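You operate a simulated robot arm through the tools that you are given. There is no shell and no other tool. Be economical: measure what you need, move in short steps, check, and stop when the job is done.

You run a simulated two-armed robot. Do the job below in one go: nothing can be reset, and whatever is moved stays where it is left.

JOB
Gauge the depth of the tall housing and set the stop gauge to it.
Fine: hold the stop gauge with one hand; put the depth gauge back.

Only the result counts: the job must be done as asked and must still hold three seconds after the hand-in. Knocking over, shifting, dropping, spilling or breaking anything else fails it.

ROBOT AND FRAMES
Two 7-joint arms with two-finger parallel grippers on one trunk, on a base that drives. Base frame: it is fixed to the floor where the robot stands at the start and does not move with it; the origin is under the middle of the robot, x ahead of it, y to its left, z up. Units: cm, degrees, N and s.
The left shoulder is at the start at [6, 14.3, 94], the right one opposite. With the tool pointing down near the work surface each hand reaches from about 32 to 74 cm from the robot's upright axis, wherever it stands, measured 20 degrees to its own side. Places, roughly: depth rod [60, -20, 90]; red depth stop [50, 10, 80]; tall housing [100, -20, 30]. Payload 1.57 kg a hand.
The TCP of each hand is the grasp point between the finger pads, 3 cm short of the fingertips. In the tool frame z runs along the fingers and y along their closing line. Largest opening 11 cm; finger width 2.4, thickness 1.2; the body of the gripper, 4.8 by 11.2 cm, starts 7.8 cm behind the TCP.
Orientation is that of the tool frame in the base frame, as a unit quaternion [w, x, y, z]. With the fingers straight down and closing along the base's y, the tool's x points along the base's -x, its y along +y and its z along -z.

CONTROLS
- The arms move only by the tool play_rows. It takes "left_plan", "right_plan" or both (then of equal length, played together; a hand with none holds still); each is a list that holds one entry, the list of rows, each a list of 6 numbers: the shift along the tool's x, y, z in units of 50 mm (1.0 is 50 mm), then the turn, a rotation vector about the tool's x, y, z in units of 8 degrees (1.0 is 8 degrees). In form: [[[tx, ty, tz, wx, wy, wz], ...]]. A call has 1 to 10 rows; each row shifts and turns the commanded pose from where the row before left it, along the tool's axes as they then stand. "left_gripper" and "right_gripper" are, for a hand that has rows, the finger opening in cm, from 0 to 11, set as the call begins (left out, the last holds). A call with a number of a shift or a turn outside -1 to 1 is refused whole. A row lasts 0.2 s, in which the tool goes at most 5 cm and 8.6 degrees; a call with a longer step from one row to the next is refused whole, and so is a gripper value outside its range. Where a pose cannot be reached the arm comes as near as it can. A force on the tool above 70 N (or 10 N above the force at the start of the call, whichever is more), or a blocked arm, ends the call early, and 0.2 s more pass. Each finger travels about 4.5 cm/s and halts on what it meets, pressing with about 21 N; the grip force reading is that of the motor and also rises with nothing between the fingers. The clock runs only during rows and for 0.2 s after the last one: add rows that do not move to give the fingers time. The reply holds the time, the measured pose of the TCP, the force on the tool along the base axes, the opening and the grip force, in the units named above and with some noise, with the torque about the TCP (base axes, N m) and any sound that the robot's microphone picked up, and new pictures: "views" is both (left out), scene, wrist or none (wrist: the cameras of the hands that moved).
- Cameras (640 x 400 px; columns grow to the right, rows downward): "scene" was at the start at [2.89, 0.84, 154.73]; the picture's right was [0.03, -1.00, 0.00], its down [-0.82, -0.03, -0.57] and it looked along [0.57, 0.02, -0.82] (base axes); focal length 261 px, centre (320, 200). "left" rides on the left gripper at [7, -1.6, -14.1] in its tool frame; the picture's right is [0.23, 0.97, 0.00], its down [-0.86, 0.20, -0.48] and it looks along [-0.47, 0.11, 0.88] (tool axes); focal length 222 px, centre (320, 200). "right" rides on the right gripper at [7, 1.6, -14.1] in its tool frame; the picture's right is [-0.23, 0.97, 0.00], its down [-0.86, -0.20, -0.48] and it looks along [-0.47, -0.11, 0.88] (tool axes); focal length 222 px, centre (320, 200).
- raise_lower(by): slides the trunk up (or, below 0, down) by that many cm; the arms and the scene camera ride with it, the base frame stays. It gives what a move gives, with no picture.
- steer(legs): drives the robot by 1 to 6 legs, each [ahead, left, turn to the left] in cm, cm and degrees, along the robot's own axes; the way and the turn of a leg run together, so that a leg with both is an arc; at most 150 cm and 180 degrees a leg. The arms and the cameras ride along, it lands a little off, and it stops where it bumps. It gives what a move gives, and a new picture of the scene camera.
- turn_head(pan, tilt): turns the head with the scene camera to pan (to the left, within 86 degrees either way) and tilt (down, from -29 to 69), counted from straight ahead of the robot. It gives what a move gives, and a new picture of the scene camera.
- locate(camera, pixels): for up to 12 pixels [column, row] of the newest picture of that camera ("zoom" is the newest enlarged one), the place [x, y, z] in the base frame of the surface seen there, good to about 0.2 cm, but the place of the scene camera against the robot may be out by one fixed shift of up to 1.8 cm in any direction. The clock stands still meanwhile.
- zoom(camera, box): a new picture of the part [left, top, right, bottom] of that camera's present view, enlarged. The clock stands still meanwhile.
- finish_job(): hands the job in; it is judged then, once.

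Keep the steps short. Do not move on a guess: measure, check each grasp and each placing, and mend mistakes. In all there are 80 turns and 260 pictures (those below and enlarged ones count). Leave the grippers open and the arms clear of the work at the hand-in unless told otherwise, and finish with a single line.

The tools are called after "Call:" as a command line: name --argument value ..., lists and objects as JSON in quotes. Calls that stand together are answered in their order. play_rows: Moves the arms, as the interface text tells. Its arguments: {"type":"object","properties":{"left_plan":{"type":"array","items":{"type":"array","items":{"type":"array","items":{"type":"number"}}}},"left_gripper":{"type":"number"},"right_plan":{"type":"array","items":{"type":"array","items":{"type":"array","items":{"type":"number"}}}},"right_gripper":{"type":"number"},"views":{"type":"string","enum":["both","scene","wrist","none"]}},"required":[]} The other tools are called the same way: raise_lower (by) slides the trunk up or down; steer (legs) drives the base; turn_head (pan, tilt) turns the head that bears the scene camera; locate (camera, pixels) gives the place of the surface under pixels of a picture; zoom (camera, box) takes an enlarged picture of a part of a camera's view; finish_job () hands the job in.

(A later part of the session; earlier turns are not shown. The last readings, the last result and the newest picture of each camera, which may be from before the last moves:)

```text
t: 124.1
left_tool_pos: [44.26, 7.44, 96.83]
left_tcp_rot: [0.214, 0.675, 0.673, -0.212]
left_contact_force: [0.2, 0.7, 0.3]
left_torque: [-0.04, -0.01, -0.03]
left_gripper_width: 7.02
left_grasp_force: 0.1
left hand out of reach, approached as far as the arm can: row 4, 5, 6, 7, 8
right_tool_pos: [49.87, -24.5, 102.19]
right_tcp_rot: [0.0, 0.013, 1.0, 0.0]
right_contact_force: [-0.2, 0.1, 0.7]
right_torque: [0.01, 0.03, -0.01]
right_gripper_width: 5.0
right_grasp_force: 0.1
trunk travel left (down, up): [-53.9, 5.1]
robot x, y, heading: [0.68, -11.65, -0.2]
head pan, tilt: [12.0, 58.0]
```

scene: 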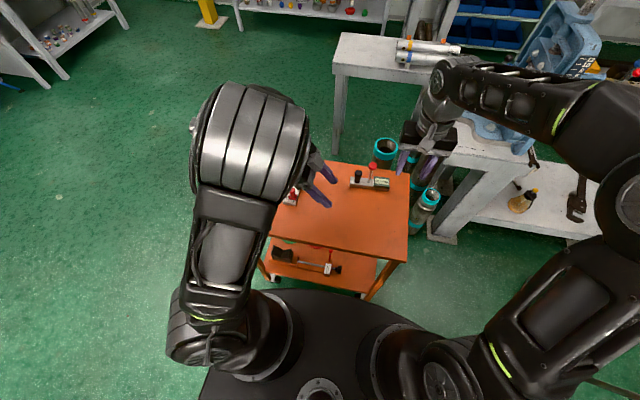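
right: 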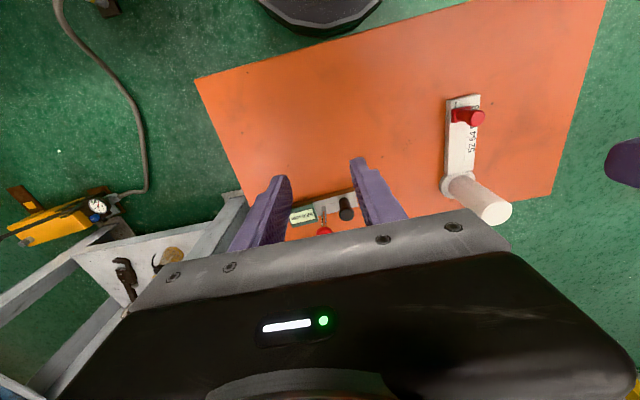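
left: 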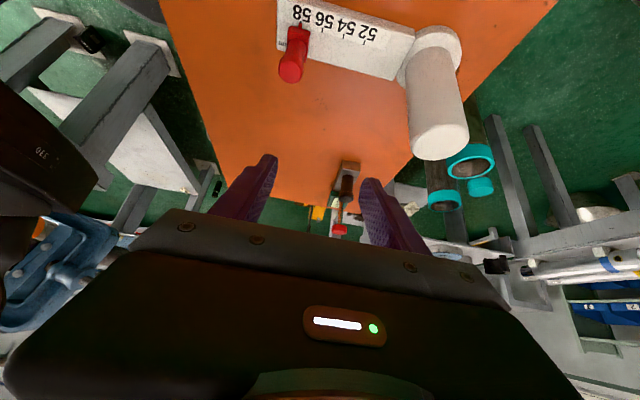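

The limit comes from the tilt itself. I'll undo the tilt (fingers straight down, closing along x). With the base shifted, the left forearm should stay further left.

Call:
play_rows --left_plan '[[[0, 0, 0, 0, 0.9, 0], [0, 0, 0, 0, 0.9, 0], [0, 0, 0, 0, 0.9, 0], [0, 0, 0, 0, 0.9, 0], [0, 0, 0, 0, 0.8, 0], [0.2, 0.4, 0, 0, 0, 0], [0.2, 0.6, 0, 0, 0, 0], [0, 0.6, 0, 0, 0, 0], [0, 0.6, 0, 0, 0, 0], [0, 0, 0, 0, 0, 0]]]' --views "both"

```text
t: 126.3
left_tool_pos: [54.99, 9.41, 96.86]
left_tcp_rot: [0.002, 0.708, 0.706, 0.002]
left_contact_force: [-0.1, -0.7, 0.2]
left_torque: [0.03, 0.01, 0.04]
left_gripper_width: 7.0
left_grasp_force: 0.1
right_tool_pos: [49.71, -24.53, 102.15]
right_tcp_rot: [0.0, 0.013, 1.0, 0.0]
right_contact_force: [0.6, -0.2, 0.6]
right_torque: [-0.03, -0.01, 0.02]
right_gripper_width: 4.98
right_grasp_force: 0.1
trunk travel left (down, up): [-53.9, 5.1]
robot x, y, heading: [0.54, -11.7, 0.2]
head pan, tilt: [12.0, 58.0]
```

scene: 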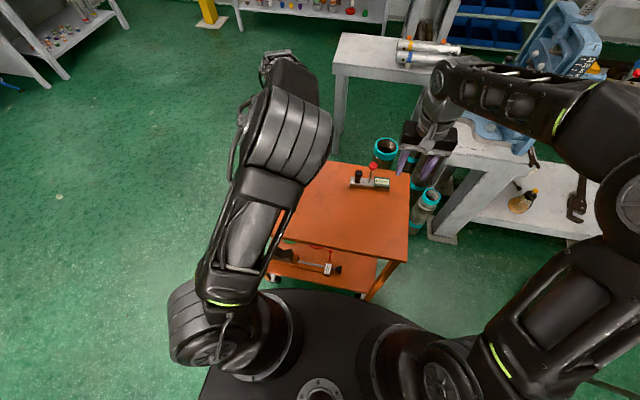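
left: 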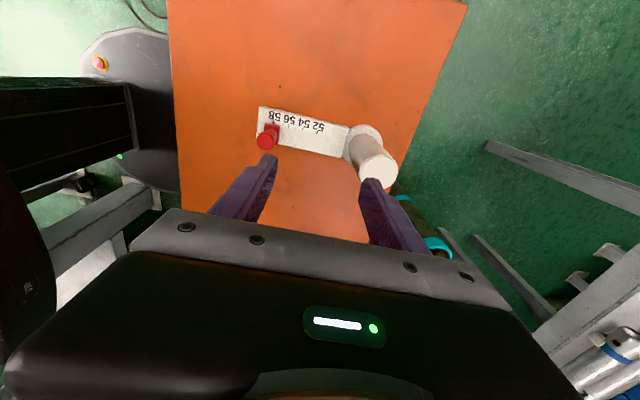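

From here the left wrist camera shows the scale and stop well. I'll measure how high the left elbow and forearm are, and whether the right hand can pass below.

Call:
locate --camera "scene" --pixels '[[290, 130], [320, 150], [270, 75], [300, 80], [270, 200], [240, 250], [310, 110], [290, 185]]'

Call:
zoom --camera "left" --box '[240, 90, 420, 210]'

Call:
locate --camera "zoom" --pixels '[[480, 260], [430, 230], [525, 290], [90, 170], [120, 120], [100, 100]]'

```text
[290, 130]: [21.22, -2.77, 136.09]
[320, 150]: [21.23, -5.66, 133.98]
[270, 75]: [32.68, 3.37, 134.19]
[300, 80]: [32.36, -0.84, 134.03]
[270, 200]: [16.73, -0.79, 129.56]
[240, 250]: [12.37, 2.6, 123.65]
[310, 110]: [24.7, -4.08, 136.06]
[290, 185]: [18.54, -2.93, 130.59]
```

```text
3.33 times, centred on (330, 150) of left
```

zoom: 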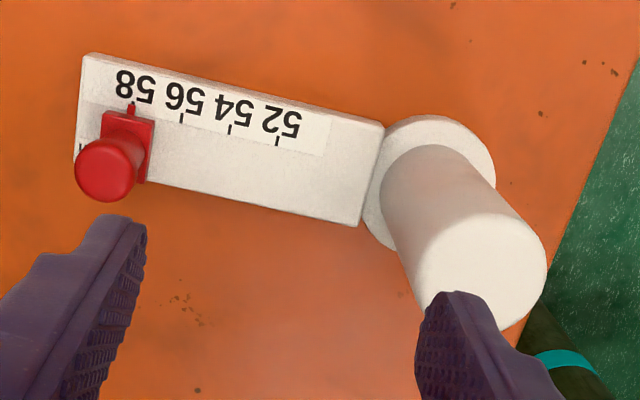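

```text
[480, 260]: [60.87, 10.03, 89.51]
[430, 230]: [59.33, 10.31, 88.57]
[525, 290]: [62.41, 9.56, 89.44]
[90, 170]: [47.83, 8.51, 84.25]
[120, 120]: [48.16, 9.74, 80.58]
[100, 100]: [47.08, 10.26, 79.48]
```

There's enough height under the left forearm. I'll move the left hand over the post now and check the centring.

Call:
play_rows --left_plan '[[[0.02, 0.5, 0, 0, 0, 0], [0.02, 0.68, 0, 0, 0, 0], [0, 0, 0, 0, 0, 0]]]' --views "wrist"

Call:
zoom --camera "left" --box '[200, 80, 400, 240]'

```text
t: 127.1
left_tool_pos: [57.5, 8.16, 97.25]
left_tcp_rot: [0.001, 0.707, 0.707, 0.001]
left_contact_force: [0.6, -0.3, 0.3]
left_torque: [0.01, -0.04, -0.01]
left_gripper_width: 7.03
left_grasp_force: 0.1
left hand out of reach, approached as far as the arm can: row 1, 2
right_tool_pos: [49.89, -24.63, 102.22]
right_tcp_rot: [-0.001, 0.014, 1.0, 0.001]
right_contact_force: [-1.2, -0.7, -0.2]
right_torque: [-0.01, 0.02, -0.03]
right_gripper_width: 5.01
right_grasp_force: 0.0
trunk travel left (down, up): [-53.9, 5.1]
robot x, y, heading: [0.16, -11.27, -0.1]
head pan, tilt: [12.0, 58.0]
```

left: 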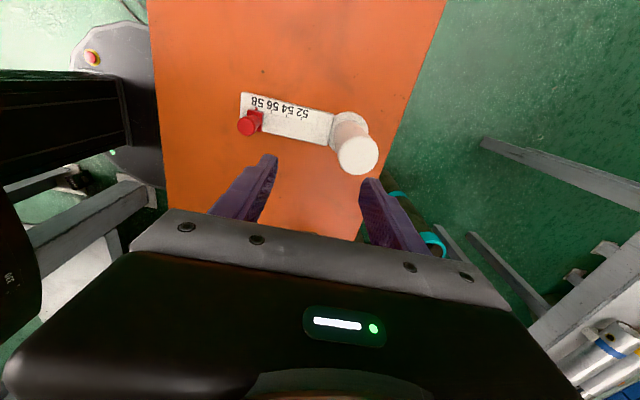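

```text
2.50 times, centred on (300, 160) of left
```

zoom: 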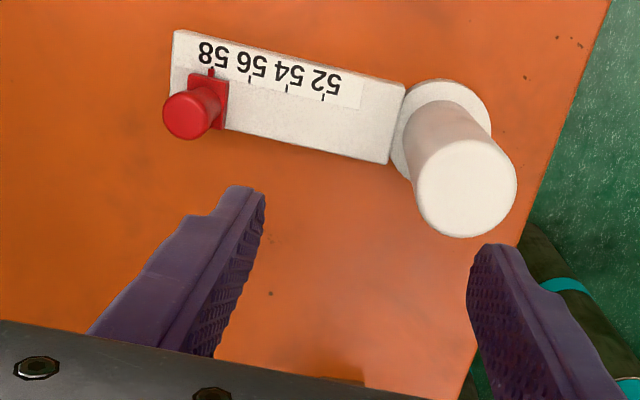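

At this height the hand is short again, but lower down the reach is larger. So I'll go left of the post, descend there, move forward, and then slide in from the left with the fingers either side of the post.

Call:
play_rows --left_plan '[[[0.5, 0, 0, 0, 0, 0], [0.6, 0, 0, 0, 0, 0], [0.7, 0, 0, 0, 0, 0], [0, 0, 0.6, 0, 0, 0], [0, 0, 0.7, 0, 0, 0], [0, 0, 0.7, 0, 0, 0], [0, 0, 0.3, 0, 0, 0], [0, 0, 0, 0, 0, 0]]]' --views "wrist"

Call:
zoom --camera "left" --box '[200, 20, 440, 220]'

```text
t: 128.9
left_tool_pos: [52.64, 13.1, 89.92]
left_tcp_rot: [0.001, 0.709, 0.705, 0.002]
left_contact_force: [0.1, 0.5, 0.4]
left_torque: [0.03, -0.03, 0.01]
left_gripper_width: 7.0
left_grasp_force: 0.0
left hand out of reach, approached as far as the arm can: row 1, 2, 3, 4, 5, 6, 7
right_tool_pos: [49.84, -24.51, 102.27]
right_tcp_rot: [-0.001, 0.013, 1.0, 0.0]
right_contact_force: [-0.8, -0.1, -0.2]
right_torque: [-0.01, 0.0, 0.0]
right_gripper_width: 4.99
right_grasp_force: 0.1
trunk travel left (down, up): [-53.9, 5.1]
robot x, y, heading: [0.34, -11.63, -0.1]
head pan, tilt: [12.0, 58.0]
```

left: 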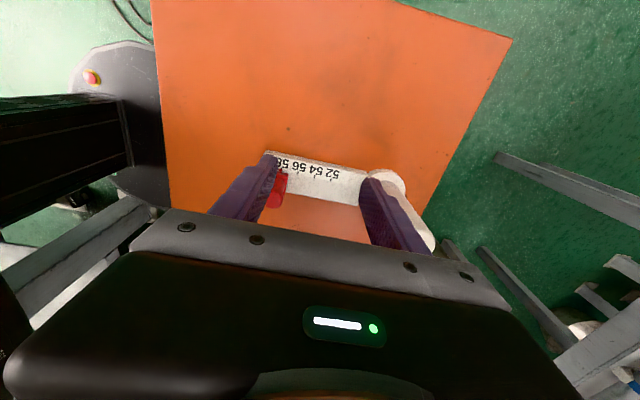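

```text
2.00 times, centred on (320, 120) of left
```

zoom: 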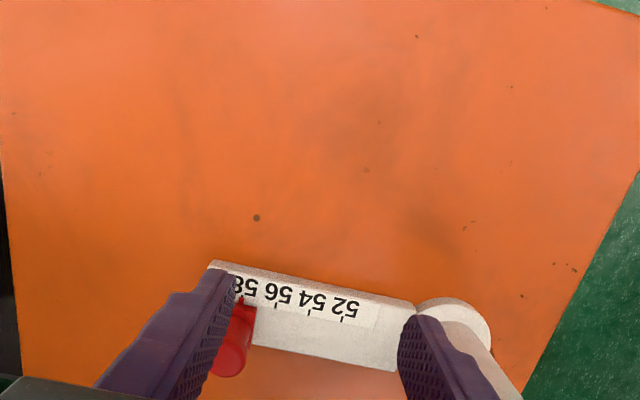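

In this configuration the left arm is cramped (its elbow has drifted inward). I'll lift it straight up, bring it back to its home-like pose with the elbow out, and redo the approach the way that worked for the right arm.

Call:
play_rows --left_plan '[[[0, 0, -0.6, 0, 0, 0], [0, -0.3, -0.7, 0, 0, 0], [0, -0.5, -0.7, 0, 0, 0], [0.2, -0.6, -0.5, 0, 0, 0], [0.3, -0.4, -0.4, 0, 0, 0], [0, 0, 0, 0, 0, -1], [0, 0, 0, 0, 0, -1], [0, 0, 0, 0, 0, -1], [0, 0, 0, 0, 0, -1], [0, 0, 0, 0, 0, -1]]]' --views "none"

Call:
play_rows --left_plan '[[[0, 0, 0, 0, 0, -1], [0, 0, 0, 0, 0, -1], [0, 0, 0, 0, 0, -1], [0, 0, 0, 0, 0, -1], [0, 0, 0, 0, 0, -1], [0, 0, 0, 0, 0, -1], [0, 0, 0, 0, 0, -0.25], [0, 0, 0, 0, 0, 0]]]' --views "scene"

```text
t: 131.1
left_tool_pos: [43.47, 15.6, 104.45]
left_tcp_rot: [0.001, 0.423, 0.906, 0.001]
left_contact_force: [-0.6, 1.5, -0.1]
left_torque: [-0.02, 0.01, 0.01]
left_gripper_width: 7.0
left_grasp_force: 0.1
right_tool_pos: [49.81, -24.57, 102.27]
right_tcp_rot: [-0.001, 0.013, 1.0, -0.001]
right_contact_force: [0.8, 0.4, 0.1]
right_torque: [-0.03, -0.02, -0.01]
right_gripper_width: 5.01
right_grasp_force: 0.1
trunk travel left (down, up): [-53.9, 5.1]
robot x, y, heading: [0.72, -11.75, -0.2]
head pan, tilt: [12.0, 58.0]
```

```text
t: 132.9
left_tool_pos: [43.39, 15.64, 104.35]
left_tcp_rot: [0.001, 0.0, 1.0, 0.0]
left_contact_force: [-0.2, -0.1, -0.2]
left_torque: [0.0, 0.02, -0.01]
left_gripper_width: 7.0
left_grasp_force: 0.0
right_tool_pos: [49.97, -24.54, 102.24]
right_tcp_rot: [0.0, 0.014, 1.0, 0.001]
right_contact_force: [-0.6, -0.1, 0.3]
right_torque: [0.02, 0.0, 0.0]
right_gripper_width: 5.01
right_grasp_force: 0.1
trunk travel left (down, up): [-53.9, 5.1]
robot x, y, heading: [0.35, -11.5, -0.3]
head pan, tilt: [12.0, 58.0]
```

scene: 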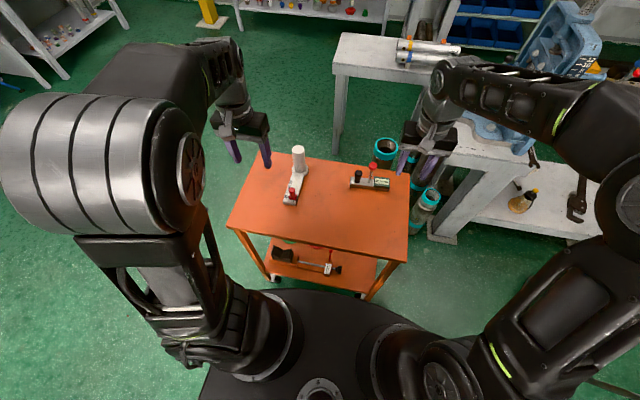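

With the fingers closing along y, the elbow stays well out to the left and the stop gauge is in full view, so I'll use that. I'll go above the plate just short of the post, then check.

Call:
play_rows --left_plan '[[[-0.4, -0.3, 0.3, 0, 0, 0], [-0.5, -0.4, 0.4, 0, 0, 0], [-0.5, -0.4, 0.4, 0, 0, 0], [-0.6, -0.12, 0.5, 0, 0, 0], [0, 0, 0, 0, 0, 0]]]' --views "wrist"

Call:
zoom --camera "left" --box '[220, 80, 420, 240]'

```text
t: 134.1
left_tool_pos: [53.61, 9.44, 96.52]
left_tcp_rot: [0.002, 0.001, 1.0, 0.0]
left_contact_force: [0.7, 0.2, 0.3]
left_torque: [-0.03, 0.02, 0.03]
left_gripper_width: 7.01
left_grasp_force: 0.2
right_tool_pos: [49.88, -24.47, 102.24]
right_tcp_rot: [-0.001, 0.013, 1.0, 0.0]
right_contact_force: [1.0, 0.0, -0.1]
right_torque: [0.0, 0.01, 0.0]
right_gripper_width: 4.99
right_grasp_force: 0.0
trunk travel left (down, up): [-53.9, 5.1]
robot x, y, heading: [0.62, -11.79, -0.2]
head pan, tilt: [12.0, 58.0]
```

left: 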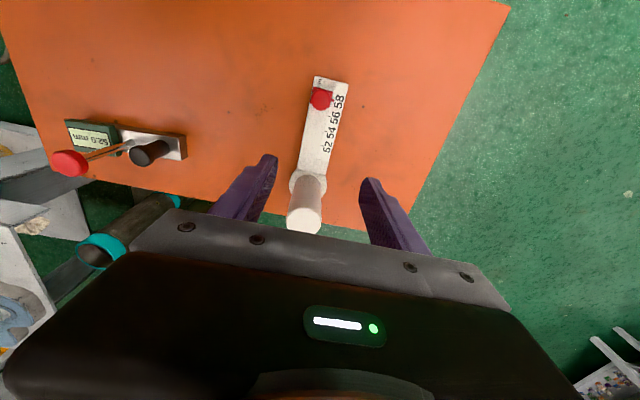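

```text
2.50 times, centred on (320, 160) of left
```

zoom: 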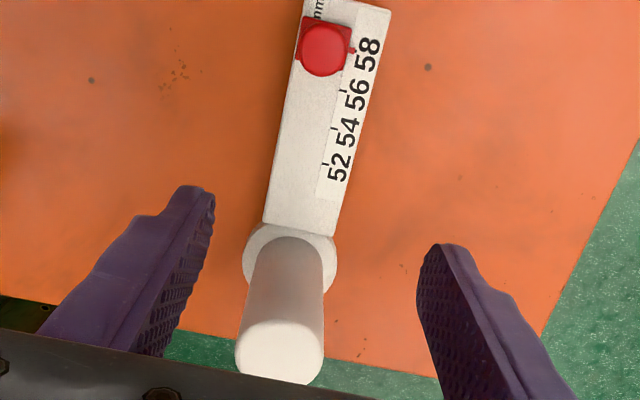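

The post lies between the fingers in line. I'll lower to z≈86 here, then slide forward around the post.

Call:
play_rows --left_plan '[[[0, 0, 0.6, 0, 0, 0], [0, 0, 0.7, 0, 0, 0], [0, 0, 0.5, 0, 0, 0], [0, 0, 0.3, 0, 0, 0], [-0.3, 0.02, 0, 0, 0, 0], [-0.4, 0, 0, 0, 0, 0], [-0.4, 0, 0, 0, 0, 0], [-0.36, 0, 0, 0, 0, 0], [0, 0, 0, 0, 0, 0]]]' --views "both"

Call:
zoom --camera "left" --box '[220, 40, 420, 240]'

```text
t: 136.1
left_tool_pos: [54.27, 9.35, 85.93]
left_tcp_rot: [0.002, 0.003, 1.0, 0.0]
left_contact_force: [-0.1, -0.1, 0.6]
left_torque: [-0.01, 0.05, 0.0]
left_gripper_width: 6.97
left_grasp_force: 0.0
left hand out of reach, approached as far as the arm can: row 5, 6, 7, 8
right_tool_pos: [49.74, -24.53, 102.15]
right_tcp_rot: [0.0, 0.013, 1.0, 0.0]
right_contact_force: [0.0, -0.3, 0.0]
right_torque: [0.01, -0.02, -0.03]
right_gripper_width: 5.01
right_grasp_force: 0.1
trunk travel left (down, up): [-53.9, 5.1]
robot x, y, heading: [0.88, -11.52, 0.0]
head pan, tilt: [12.0, 58.0]
```

scene: 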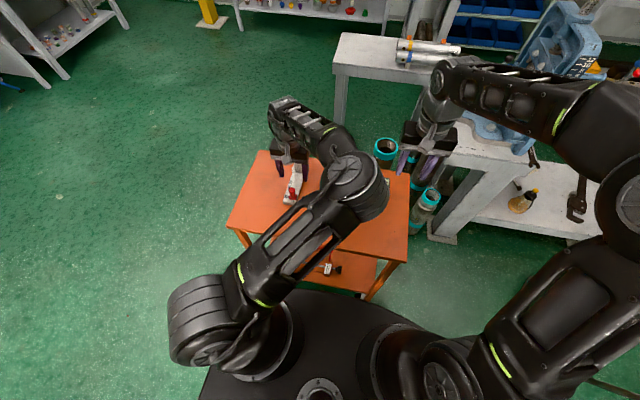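
left: 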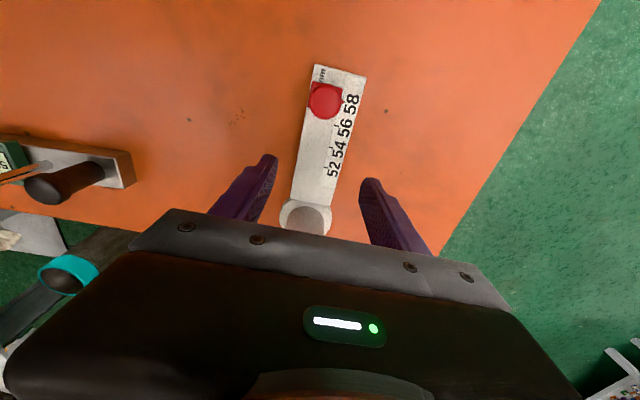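

```text
2.00 times, centred on (320, 140) of left
```

zoom: 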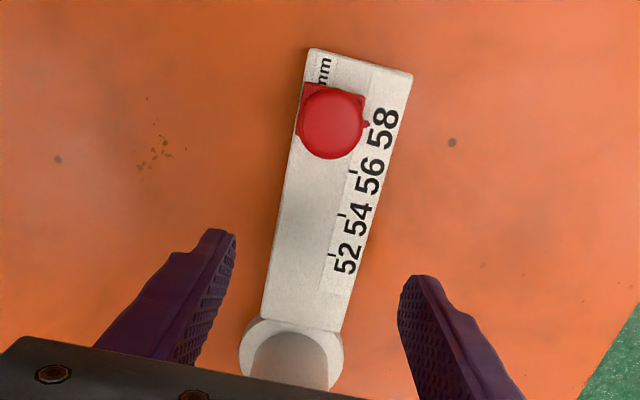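

The elbow has swung across the table, which is no good. A better layout is to work from the table's left side, facing -y. There the plate lies across my front, with the post on my left and the red stop on my right, so each hand has its own side. I'll retreat the left hand upward and drive there.

Call:
play_rows --left_plan '[[[0, 0, -0.5, 0, 0, 0], [0.2, 0, -0.7, 0, 0, 0], [0.4, 0.2, -0.7, 0, 0, 0], [0.4, 0.3, -0.7, 0, 0, 0], [0.5, 0.4, -0.7, 0, 0, 0], [0.5, 0.4, -0.6, 0, 0, 0], [0, 0, 0, 0, 0, 0]]]' --views "none"

Call:
steer --legs '[[0, 88, 0], [56, 0, 0], [0, 0, -90]]'

Call:
turn_head --pan 0 --tilt 62

```text
t: 137.7
left_tool_pos: [44.35, 15.87, 105.23]
left_tcp_rot: [0.001, 0.001, 1.0, 0.0]
left_contact_force: [0.2, -0.4, -0.1]
left_torque: [0.03, 0.01, 0.0]
left_gripper_width: 7.0
left_grasp_force: 0.0
right_tool_pos: [49.83, -24.45, 102.31]
right_tcp_rot: [-0.001, 0.014, 1.0, 0.0]
right_contact_force: [-1.0, 0.1, 0.2]
right_torque: [0.0, 0.01, 0.01]
right_gripper_width: 5.04
right_grasp_force: 0.1
trunk travel left (down, up): [-53.9, 5.1]
robot x, y, heading: [0.38, -11.95, -0.3]
head pan, tilt: [12.0, 58.0]
```

```text
t: 148.9
left_tool_pos: [85.77, 31.06, 105.27]
left_tcp_rot: [0.001, 0.704, 0.71, -0.002]
left_contact_force: [-0.4, 0.3, -0.2]
left_torque: [-0.01, -0.03, -0.02]
left_gripper_width: 6.99
left_grasp_force: 0.1
right_tool_pos: [45.29, 25.04, 102.25]
right_tcp_rot: [0.0, 0.713, 0.702, 0.0]
right_contact_force: [-0.7, 0.3, 0.0]
right_torque: [0.0, 0.0, -0.02]
right_gripper_width: 5.0
right_grasp_force: 0.1
trunk travel left (down, up): [-53.9, 5.1]
robot x, y, heading: [57.9, 74.92, -89.6]
head pan, tilt: [12.0, 58.0]
```

scene: 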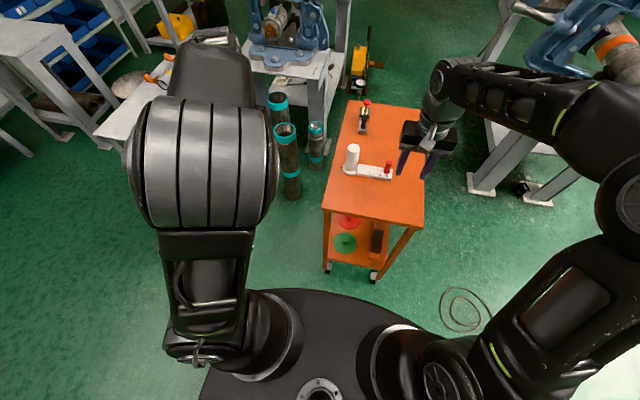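

```text
t: 149.6
left_tool_pos: [85.6, 31.04, 105.33]
left_tcp_rot: [0.001, 0.704, 0.71, -0.001]
left_contact_force: [-1.4, 0.8, -0.5]
left_torque: [-0.03, -0.01, 0.02]
left_gripper_width: 6.99
left_grasp_force: 0.1
right_tool_pos: [45.36, 25.13, 102.27]
right_tcp_rot: [-0.001, 0.713, 0.701, 0.0]
right_contact_force: [-0.2, 0.0, 0.2]
right_torque: [0.02, 0.0, -0.02]
right_gripper_width: 5.0
right_grasp_force: 0.0
trunk travel left (down, up): [-53.9, 5.1]
robot x, y, heading: [57.55, 74.46, -89.4]
head pan, tilt: [0.0, 62.0]
```

scene: 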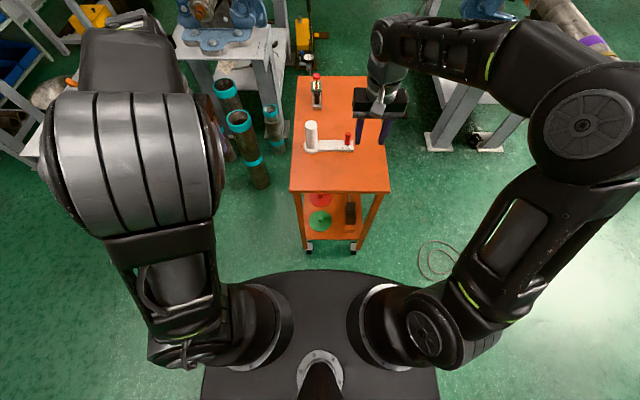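

The layout works well. I'll drive 14 cm ahead and 4 cm right, then bring the left hand over on the near side of the post, still short of it.

Call:
steer --legs '[[14, -4, 0]]'

Call:
play_rows --left_plan '[[[0.1, -0.5, 0, 0, 0, 0], [0.1, -0.7, 0.1, 0, 0, 0], [0.1, -0.7, 0.3, 0, 0, 0], [0.1, -0.7, 0.5, 0, 0, 0], [0.1, -0.7, 0.5, 0, 0, 0], [0.1, -0.6, 0.5, 0, 0, 0], [0, -0.2, 0.3, 0, 0, 0], [0, 0, 0, 0, 0, 0]]]' --views "both"

Call:
locate --camera "left" --pixels '[[300, 180], [300, 200], [300, 220], [320, 200], [280, 200], [320, 180]]'

```text
t: 151.0
left_tool_pos: [81.67, 16.77, 105.27]
left_tcp_rot: [0.0, 0.704, 0.71, 0.0]
left_contact_force: [-0.1, 0.4, 0.2]
left_torque: [0.05, -0.01, -0.01]
left_gripper_width: 7.0
left_grasp_force: 0.1
right_tool_pos: [41.28, 10.91, 102.16]
right_tcp_rot: [-0.001, 0.714, 0.7, -0.001]
right_contact_force: [-1.0, -0.8, -0.1]
right_torque: [0.05, 0.0, -0.01]
right_gripper_width: 5.0
right_grasp_force: 0.1
trunk travel left (down, up): [-53.9, 5.1]
robot x, y, heading: [53.84, 60.49, -89.7]
head pan, tilt: [0.0, 62.0]
```

scene: 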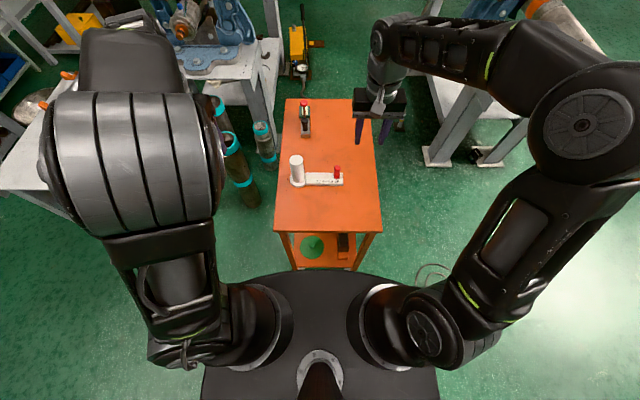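

```text
t: 152.8
left_tool_pos: [60.91, 19.69, 94.29]
left_tcp_rot: [0.001, 0.705, 0.709, -0.001]
left_contact_force: [0.2, 0.3, 0.0]
left_torque: [-0.01, -0.02, 0.03]
left_gripper_width: 7.0
left_grasp_force: 0.0
right_tool_pos: [41.46, 10.92, 102.16]
right_tcp_rot: [-0.001, 0.714, 0.701, 0.001]
right_contact_force: [-0.2, -0.4, 0.0]
right_torque: [-0.01, 0.01, 0.01]
right_gripper_width: 5.04
right_grasp_force: 0.1
trunk travel left (down, up): [-53.9, 5.1]
robot x, y, heading: [54.32, 60.61, -89.5]
head pan, tilt: [0.0, 62.0]
```

scene: 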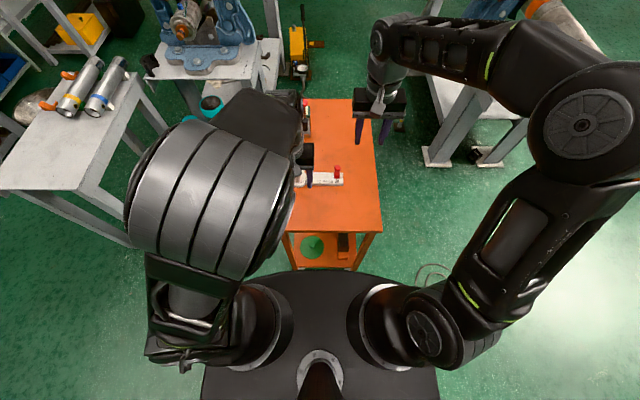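
left: 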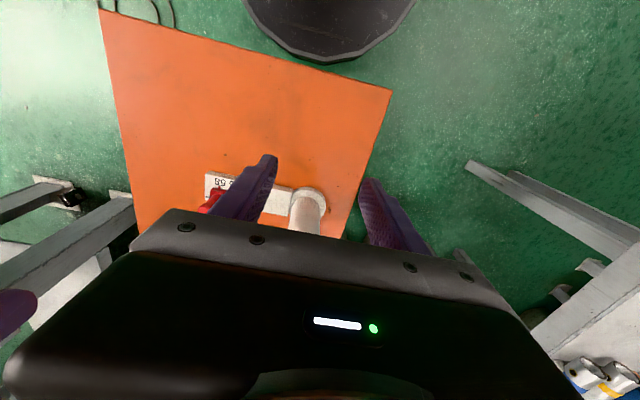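

```text
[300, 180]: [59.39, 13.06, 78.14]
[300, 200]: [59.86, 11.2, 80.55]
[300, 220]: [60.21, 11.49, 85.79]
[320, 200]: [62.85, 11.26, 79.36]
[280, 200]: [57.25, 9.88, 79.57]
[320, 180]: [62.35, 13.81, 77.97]
```

The elbow stays clear this time. I'll lower to z≈86 and slide toward the post with the fingers straddling it, then check.

Call:
play_rows --left_plan '[[[0, 0, 0.6, 0, 0, 0], [0, 0, 0.6, 0, 0, 0], [0, 0, 0.45, 0, 0, 0], [-0.4, 0, 0, 0, 0, 0], [-0.5, 0, 0, 0, 0, 0], [-0.5, 0, 0, 0, 0, 0], [-0.4, 0, 0, 0, 0, 0], [-0.22, 0, 0, 0, 0, 0], [0, 0, 0, 0, 0, 0]]]' --views "wrist"

Call:
zoom --camera "scene" --box '[270, 130, 370, 200]'

```text
t: 154.8
left_tool_pos: [61.35, 9.68, 86.16]
left_tcp_rot: [0.001, 0.705, 0.71, -0.002]
left_contact_force: [-0.1, -0.1, 0.7]
left_torque: [0.01, 0.02, 0.01]
left_gripper_width: 7.01
left_grasp_force: 0.2
right_tool_pos: [41.35, 11.0, 102.15]
right_tcp_rot: [-0.001, 0.714, 0.7, 0.001]
right_contact_force: [-0.3, 0.2, 0.0]
right_torque: [-0.04, -0.01, -0.01]
right_gripper_width: 5.0
right_grasp_force: 0.0
trunk travel left (down, up): [-53.9, 5.1]
robot x, y, heading: [53.76, 60.06, -89.6]
head pan, tilt: [0.0, 62.0]
```

left: 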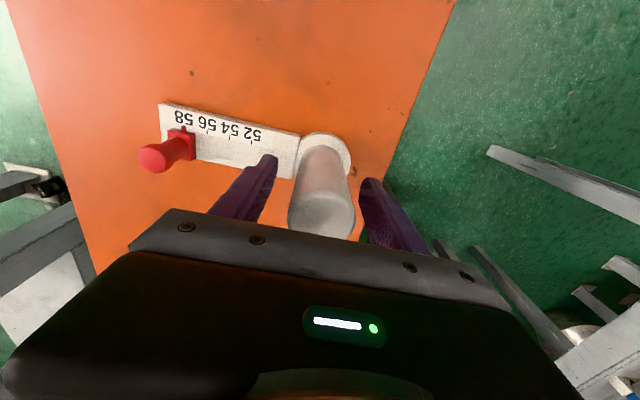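

```text
5.71 times, centred on (320, 165) of scene
```

zoom: 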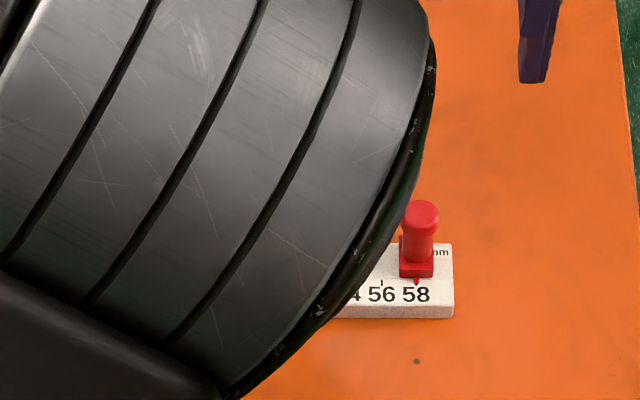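

The post is between the fingers. I'll measure the centring once more before closing.

Call:
locate --camera "left" --pixels '[[300, 170], [346, 175], [322, 170], [274, 160], [365, 182], [155, 158], [183, 132], [252, 138], [320, 215]]'

Call:
zoom --camera "left" --box '[130, 90, 390, 240]'

```text
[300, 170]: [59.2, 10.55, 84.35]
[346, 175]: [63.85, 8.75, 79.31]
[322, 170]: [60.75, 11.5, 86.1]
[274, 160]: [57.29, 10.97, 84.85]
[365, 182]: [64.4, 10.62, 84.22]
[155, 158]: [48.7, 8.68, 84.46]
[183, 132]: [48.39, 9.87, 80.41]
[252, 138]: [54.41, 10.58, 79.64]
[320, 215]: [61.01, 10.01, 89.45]
```

```text
2.46 times, centred on (260, 165) of left
```

zoom: 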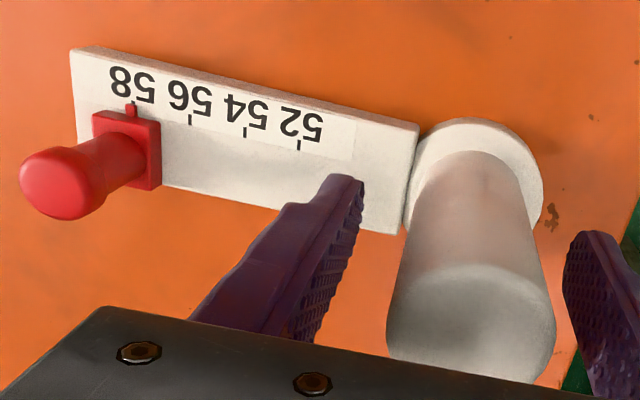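

It's nearly centred (0.3 cm off). I'll nudge the hand by that and close on the post while the right hand turns -90° in place.

Call:
play_rows --left_plan '[[[0, -0.05, 0, 0, 0, 0], [0, 0, 0, 0, 0, 0], [0, 0, 0, 0, 0, 0], [0, 0, 0, 0, 0, 0], [0, 0, 0, 0, 0, 0], [0, 0, 0, 0, 0, 0], [0, 0, 0, 0, 0, 0], [0, 0, 0, 0, 0, 0], [0, 0, 0, 0, 0, 0], [0, 0, 0, 0, 0, 0]]]' --left_gripper 0 --right_plan '[[[0, 0, 0, 0, 0, -1], [0, 0, 0, 0, 0, -1], [0, 0, 0, 0, 0, -1], [0, 0, 0, 0, 0, -1], [0, 0, 0, 0, 0, -1], [0, 0, 0, 0, 0, -1], [0, 0, 0, 0, 0, -1], [0, 0, 0, 0, 0, -1], [0, 0, 0, 0, 0, -1], [0, 0, 0, 0, 0, -1]]]' --views "none"

Call:
play_rows --right_plan '[[[0, 0, 0, 0, 0, -1], [0, 0, 0, 0, 0, -0.2], [0, 0, 0, 0, -0.8, 0], [0, 0, 0, 0, -0.8, 0], [0, 0, 0, 0, -0.8, 0], [0, 0, 0, 0, -0.7, 0], [0, 0, 0, 0, 0, 0]]]' --right_gripper 4 --views "both"

```text
t: 157.0
left_tool_pos: [60.89, 9.59, 86.14]
left_tcp_rot: [0.0, 0.705, 0.709, -0.001]
left_contact_force: [0.0, 0.2, 0.1]
left_torque: [0.0, 0.26, -0.01]
left_gripper_width: 4.15
left_grasp_force: 20.6
right_tool_pos: [41.27, 10.99, 102.27]
right_tcp_rot: [0.0, 0.095, 0.995, 0.001]
right_contact_force: [0.2, 0.0, -1.1]
right_torque: [0.0, 0.01, 0.05]
right_gripper_width: 5.02
right_grasp_force: 0.1
trunk travel left (down, up): [-53.9, 5.1]
robot x, y, heading: [54.05, 60.5, -89.4]
head pan, tilt: [0.0, 62.0]
```

```text
t: 158.6
left_tool_pos: [61.03, 9.79, 86.08]
left_tcp_rot: [0.001, 0.705, 0.709, 0.0]
left_contact_force: [0.9, 1.0, 0.0]
left_torque: [0.05, 0.45, -0.06]
left_gripper_width: 4.16
left_grasp_force: 20.7
right_tool_pos: [41.3, 10.8, 102.23]
right_tcp_rot: [0.216, 0.013, 0.976, -0.003]
right_contact_force: [-0.4, -0.5, -0.4]
right_torque: [0.01, -0.01, -0.02]
right_gripper_width: 4.01
right_grasp_force: 0.0
trunk travel left (down, up): [-53.9, 5.1]
robot x, y, heading: [53.65, 60.09, -89.4]
head pan, tilt: [0.0, 62.0]
```

scene: 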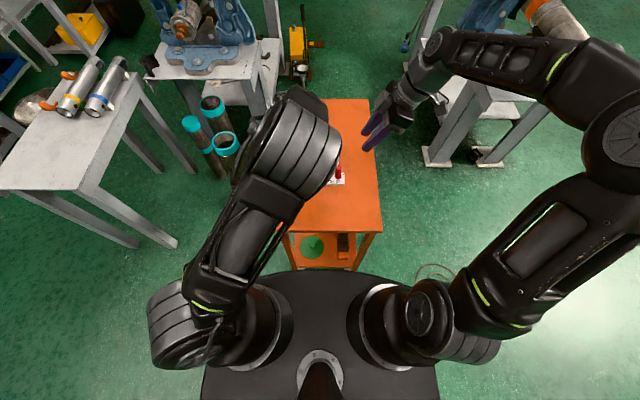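
right: 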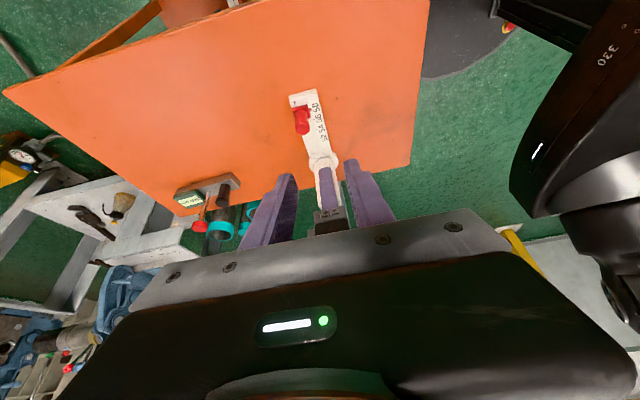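

The post is held (opening 4.15). The right hand is tilted, its wrist leaning outward. I'll bring it to a point 8 cm short of the red knob along its fingers' direction, and measure again.

Call:
play_rows --right_plan '[[[0.06, -0.1, 0.4, 0, 0, 0], [0.06, -0.1, 0.5, 0, 0, 0], [0.06, -0.1, 0.5, 0, 0, 0], [0.06, -0.1, 0.5, 0, 0, 0], [0.05, -0.1, 0.4, 0, 0, 0], [0, 0, 0, 0, 0, 0]]]' --views "wrist"

Call:
zoom --camera "right" --box '[230, 50, 410, 220]'

Call:
locate --camera "zoom" --pixels '[[200, 130], [220, 130], [240, 130], [260, 130], [280, 130], [240, 100], [240, 160], [260, 100], [260, 160], [220, 160], [280, 160], [300, 130]]'

```text
t: 160.0
left_tool_pos: [61.08, 9.58, 86.13]
left_tcp_rot: [0.0, 0.704, 0.71, -0.001]
left_contact_force: [1.0, 0.5, 1.6]
left_torque: [0.11, 0.31, -0.08]
left_gripper_width: 4.14
left_grasp_force: 21.2
right_tool_pos: [44.76, 8.28, 91.11]
right_tcp_rot: [0.214, 0.013, 0.977, -0.002]
right_contact_force: [0.1, 0.6, 0.0]
right_torque: [-0.02, -0.03, 0.0]
right_gripper_width: 3.98
right_grasp_force: 0.0
trunk travel left (down, up): [-53.9, 5.1]
robot x, y, heading: [53.56, 60.34, -89.7]
head pan, tilt: [0.0, 62.0]
```

right: 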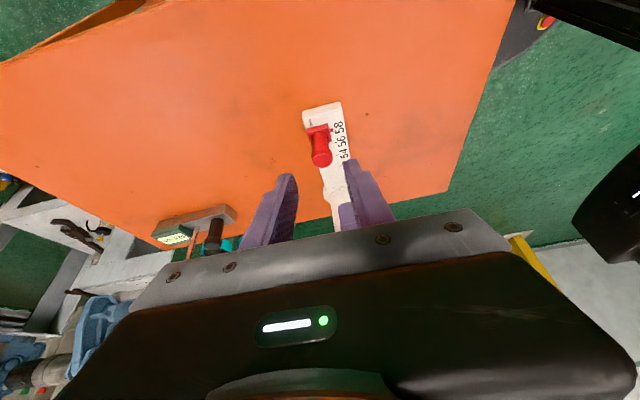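

```text
2.35 times, centred on (320, 135) of right
```

zoom: 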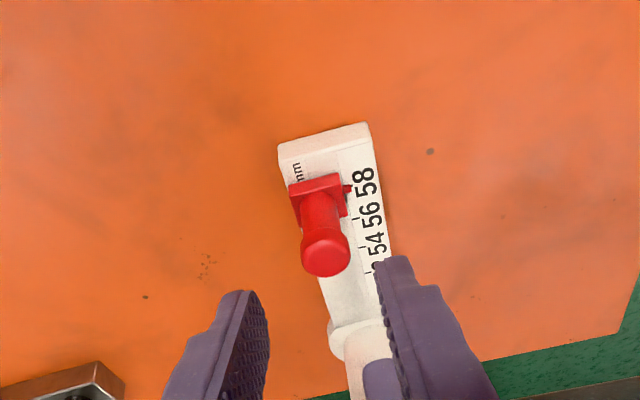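

```text
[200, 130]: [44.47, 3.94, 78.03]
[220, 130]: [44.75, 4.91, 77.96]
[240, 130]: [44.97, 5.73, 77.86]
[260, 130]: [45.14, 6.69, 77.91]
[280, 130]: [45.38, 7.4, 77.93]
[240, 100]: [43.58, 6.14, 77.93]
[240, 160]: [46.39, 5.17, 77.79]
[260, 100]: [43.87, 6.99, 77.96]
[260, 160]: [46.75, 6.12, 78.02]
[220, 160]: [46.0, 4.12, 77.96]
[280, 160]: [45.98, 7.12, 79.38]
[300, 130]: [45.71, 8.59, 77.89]
```

Call:
locate --camera "zoom" --pixels '[[325, 255], [308, 250], [345, 250], [325, 235], [325, 272], [320, 210], [345, 188], [298, 192], [365, 250], [355, 218], [240, 300], [395, 270]]'

```text
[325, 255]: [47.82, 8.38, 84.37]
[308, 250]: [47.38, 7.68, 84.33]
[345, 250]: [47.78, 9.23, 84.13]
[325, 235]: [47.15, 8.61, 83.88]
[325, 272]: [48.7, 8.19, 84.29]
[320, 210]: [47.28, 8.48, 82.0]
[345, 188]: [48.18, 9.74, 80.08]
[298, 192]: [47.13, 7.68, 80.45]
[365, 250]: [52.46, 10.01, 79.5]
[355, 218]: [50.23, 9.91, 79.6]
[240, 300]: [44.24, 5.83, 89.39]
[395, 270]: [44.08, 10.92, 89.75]
```

The knob centre is at (48.0, 8.4), with ticks at about 56→x 50.2, 54→52.45, 52→54.4. I'll move in along the fingers and close on the knob.

Call:
play_rows --right_plan '[[[0.01, 0.03, 0.4, 0, 0, 0], [0.01, 0.015, 0.5, 0, 0, 0], [0, 0, 0.4, 0, 0, 0], [0, 0, 0.2, 0, 0, 0], [0, 0, 0.07, 0, 0, 0], [0, 0, 0, 0, 0, 0]]]' --views "none"

Call:
play_rows --right_plan '[[[0, 0, 0, 0, 0, 0], [0, 0, 0, 0, 0, 0], [0, 0, 0, 0, 0, 0], [0, 0, 0, 0, 0, 0]]]' --right_gripper 0 --views "both"

Call:
zoom --camera "right" --box '[230, 50, 410, 220]'

```text
t: 161.4
left_tool_pos: [60.91, 9.6, 86.04]
left_tcp_rot: [0.0, 0.704, 0.71, 0.0]
left_contact_force: [0.6, 0.5, 2.7]
left_torque: [0.03, 0.37, -0.05]
left_gripper_width: 4.16
left_grasp_force: 21.6
right_tool_pos: [47.98, 8.53, 84.03]
right_tcp_rot: [0.214, 0.013, 0.977, -0.003]
right_contact_force: [0.0, -0.3, 0.1]
right_torque: [0.01, -0.01, -0.04]
right_gripper_width: 3.98
right_grasp_force: 0.0
trunk travel left (down, up): [-53.9, 5.1]
robot x, y, heading: [54.07, 60.67, -89.8]
head pan, tilt: [0.0, 62.0]
```

```text
t: 162.4
left_tool_pos: [61.07, 9.73, 86.13]
left_tcp_rot: [0.0, 0.705, 0.709, -0.001]
left_contact_force: [0.7, 2.1, 4.5]
left_torque: [0.39, 0.55, -0.24]
left_gripper_width: 4.17
left_grasp_force: 20.9
right_tool_pos: [47.92, 8.51, 84.14]
right_tcp_rot: [0.214, 0.013, 0.977, -0.003]
right_contact_force: [-0.4, -4.1, 0.7]
right_torque: [-0.44, -0.12, -0.18]
right_gripper_width: 2.13
right_grasp_force: 21.3
trunk travel left (down, up): [-53.9, 5.1]
robot x, y, heading: [53.73, 60.47, -89.5]
head pan, tilt: [0.0, 62.0]
```

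scene: 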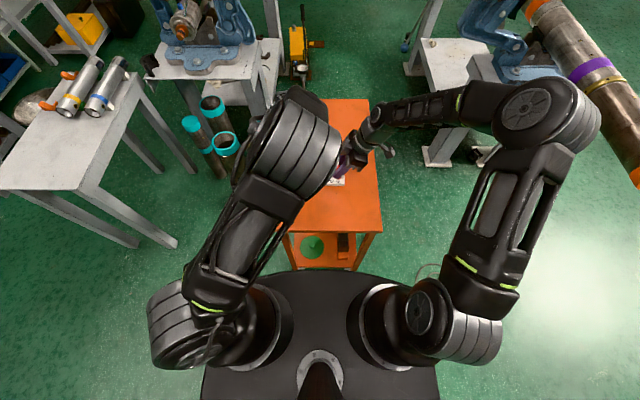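
right: 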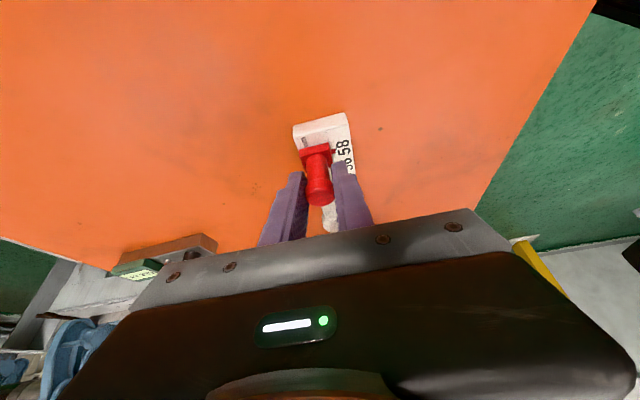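

```text
2.35 times, centred on (320, 135) of right
```

zoom: 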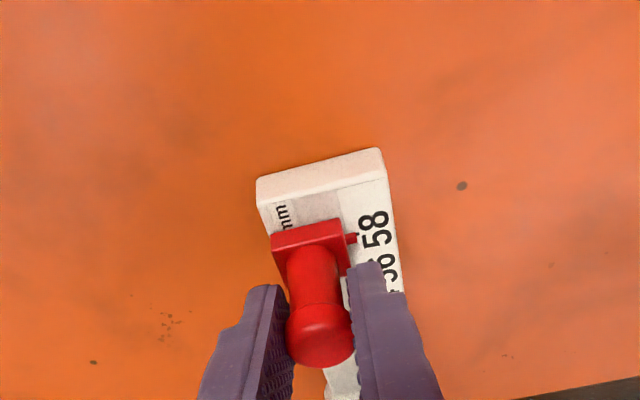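

The knob is gripped. I'll slide it toward the post slowly, 5 cm in small steps, following the plate direction.

Call:
play_rows --right_plan '[[[-0.09, 0.009, 0.042, 0, 0, 0], [-0.09, 0.009, 0.042, 0, 0, 0], [-0.09, 0.009, 0.042, 0, 0, 0], [-0.09, 0.009, 0.042, 0, 0, 0], [-0.09, 0.009, 0.042, 0, 0, 0], [-0.09, 0.009, 0.042, 0, 0, 0], [-0.09, 0.009, 0.042, 0, 0, 0], [-0.09, 0.009, 0.042, 0, 0, 0], [-0.09, 0.009, 0.042, 0, 0, 0], [-0.09, 0.009, 0.042, 0, 0, 0]]]' --views "wrist"

Call:
play_rows --left_plan '[[[0, 0, 0, 0, 0, 0]]]' --views "wrist"

Call:
zoom --camera "left" --box '[130, 90, 330, 220]'

Call:
zoom --camera "right" --box '[260, 80, 400, 220]'

```text
t: 164.6
left_tool_pos: [60.93, 9.65, 86.11]
left_tcp_rot: [0.0, 0.705, 0.709, 0.0]
left_contact_force: [4.7, 3.8, 0.3]
left_torque: [-0.41, 0.52, -0.03]
left_gripper_width: 4.16
left_grasp_force: 20.5
right_tool_pos: [53.02, 8.71, 84.03]
right_tcp_rot: [0.215, 0.012, 0.977, -0.003]
right_contact_force: [-3.2, -8.3, 7.2]
right_torque: [0.15, -0.03, -0.12]
right_gripper_width: 2.15
right_grasp_force: 21.1
trunk travel left (down, up): [-53.9, 5.1]
robot x, y, heading: [53.75, 60.64, -89.6]
head pan, tilt: [0.0, 62.0]
```

right: 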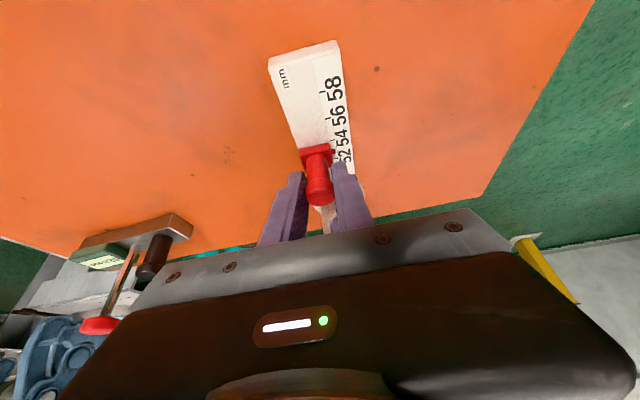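

```text
t: 165.0
left_tool_pos: [60.96, 9.76, 86.13]
left_tcp_rot: [0.001, 0.705, 0.709, -0.001]
left_contact_force: [1.7, 5.0, 0.0]
left_torque: [-0.32, -0.25, -0.1]
left_gripper_width: 4.16
left_grasp_force: 21.3
right_tool_pos: [53.04, 8.73, 84.06]
right_tcp_rot: [0.214, 0.013, 0.977, -0.003]
right_contact_force: [-0.4, -9.4, 9.3]
right_torque: [0.14, 0.28, -0.19]
right_gripper_width: 2.12
right_grasp_force: 21.4
trunk travel left (down, up): [-53.9, 5.1]
robot x, y, heading: [53.73, 60.12, -89.6]
head pan, tilt: [0.0, 62.0]
```

left: 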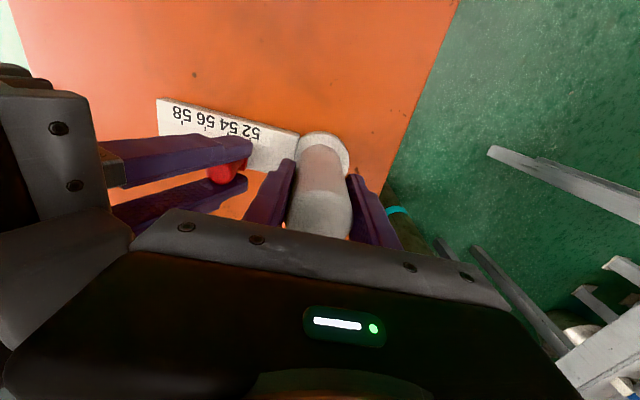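

```text
3.08 times, centred on (230, 155) of left
```

zoom: 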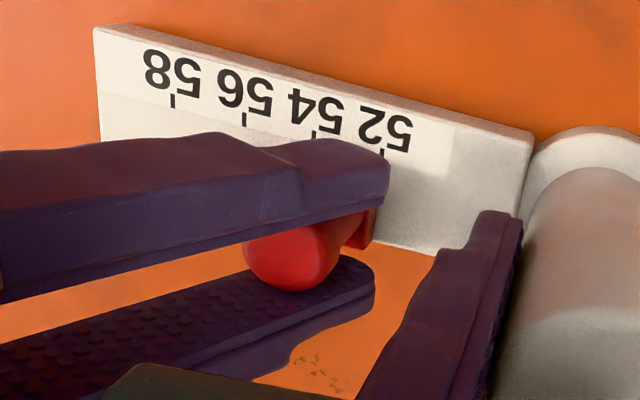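

```text
2.86 times, centred on (330, 150) of right
```

zoom: 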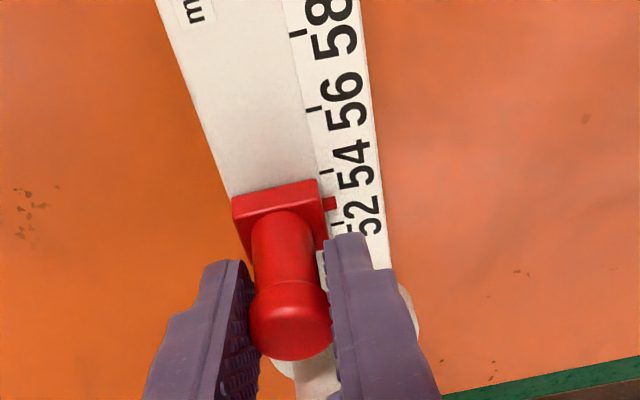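

The pointer is between 54 and 52. The wrist camera sees it at an angle and the pointer stands slightly above the scale, so I'll measure it in 3D first. Then I move another 1.0 cm and look again.

Call:
locate --camera "zoom" --pixels '[[334, 204], [330, 204], [326, 203], [325, 171], [338, 224], [313, 110], [297, 34], [300, 195], [320, 195]]'

Call:
play_rows --right_plan '[[[-0.06, 0.006, 0.028, 0, 0, 0], [-0.06, 0.006, 0.028, 0, 0, 0], [-0.06, 0.006, 0.028, 0, 0, 0], [0, 0, 0, 0, 0, 0]]]' --views "wrist"

Call:
zoom --camera "right" --box '[290, 80, 370, 180]'

Call:
zoom --camera "scene" --box '[300, 155, 360, 195]'

```text
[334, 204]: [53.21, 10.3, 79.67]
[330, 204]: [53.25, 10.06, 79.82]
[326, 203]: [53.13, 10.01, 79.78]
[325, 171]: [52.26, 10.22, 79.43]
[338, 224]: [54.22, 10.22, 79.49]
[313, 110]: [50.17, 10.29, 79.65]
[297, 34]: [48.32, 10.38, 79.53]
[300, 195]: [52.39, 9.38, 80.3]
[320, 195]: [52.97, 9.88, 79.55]
```

```text
t: 166.0
left_tool_pos: [61.01, 9.69, 86.02]
left_tcp_rot: [0.001, 0.704, 0.71, 0.0]
left_contact_force: [1.1, 6.3, 0.1]
left_torque: [0.19, -0.28, -0.12]
left_gripper_width: 4.17
left_grasp_force: 20.8
right_tool_pos: [53.76, 8.74, 83.93]
right_tcp_rot: [0.214, 0.013, 0.977, -0.004]
right_contact_force: [-3.1, -12.8, 11.6]
right_torque: [0.08, 0.43, -0.15]
right_gripper_width: 2.15
right_grasp_force: 20.6
trunk travel left (down, up): [-53.9, 5.1]
robot x, y, heading: [53.71, 60.39, -89.7]
head pan, tilt: [0.0, 62.0]
```

right: 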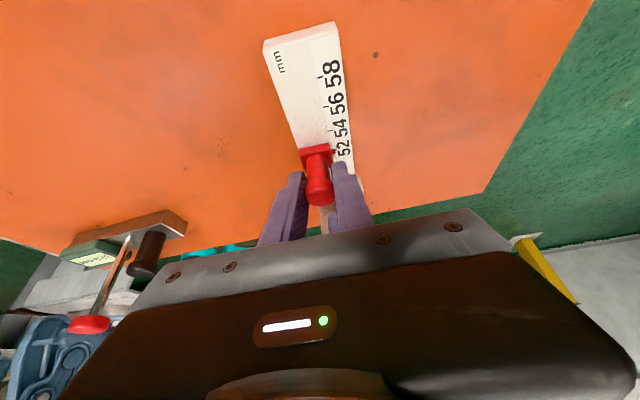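

```text
4.00 times, centred on (330, 130) of right
```

zoom: 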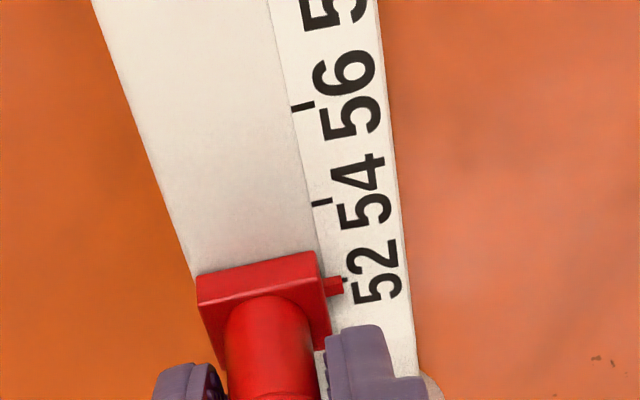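

```text
10.00 times, centred on (330, 175) of scene
5 turns are left
```

zoom: 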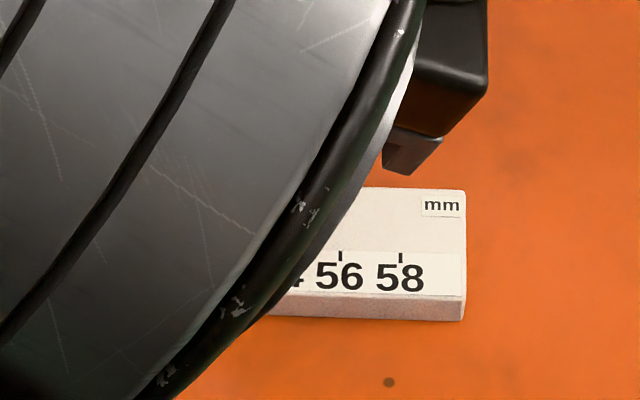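

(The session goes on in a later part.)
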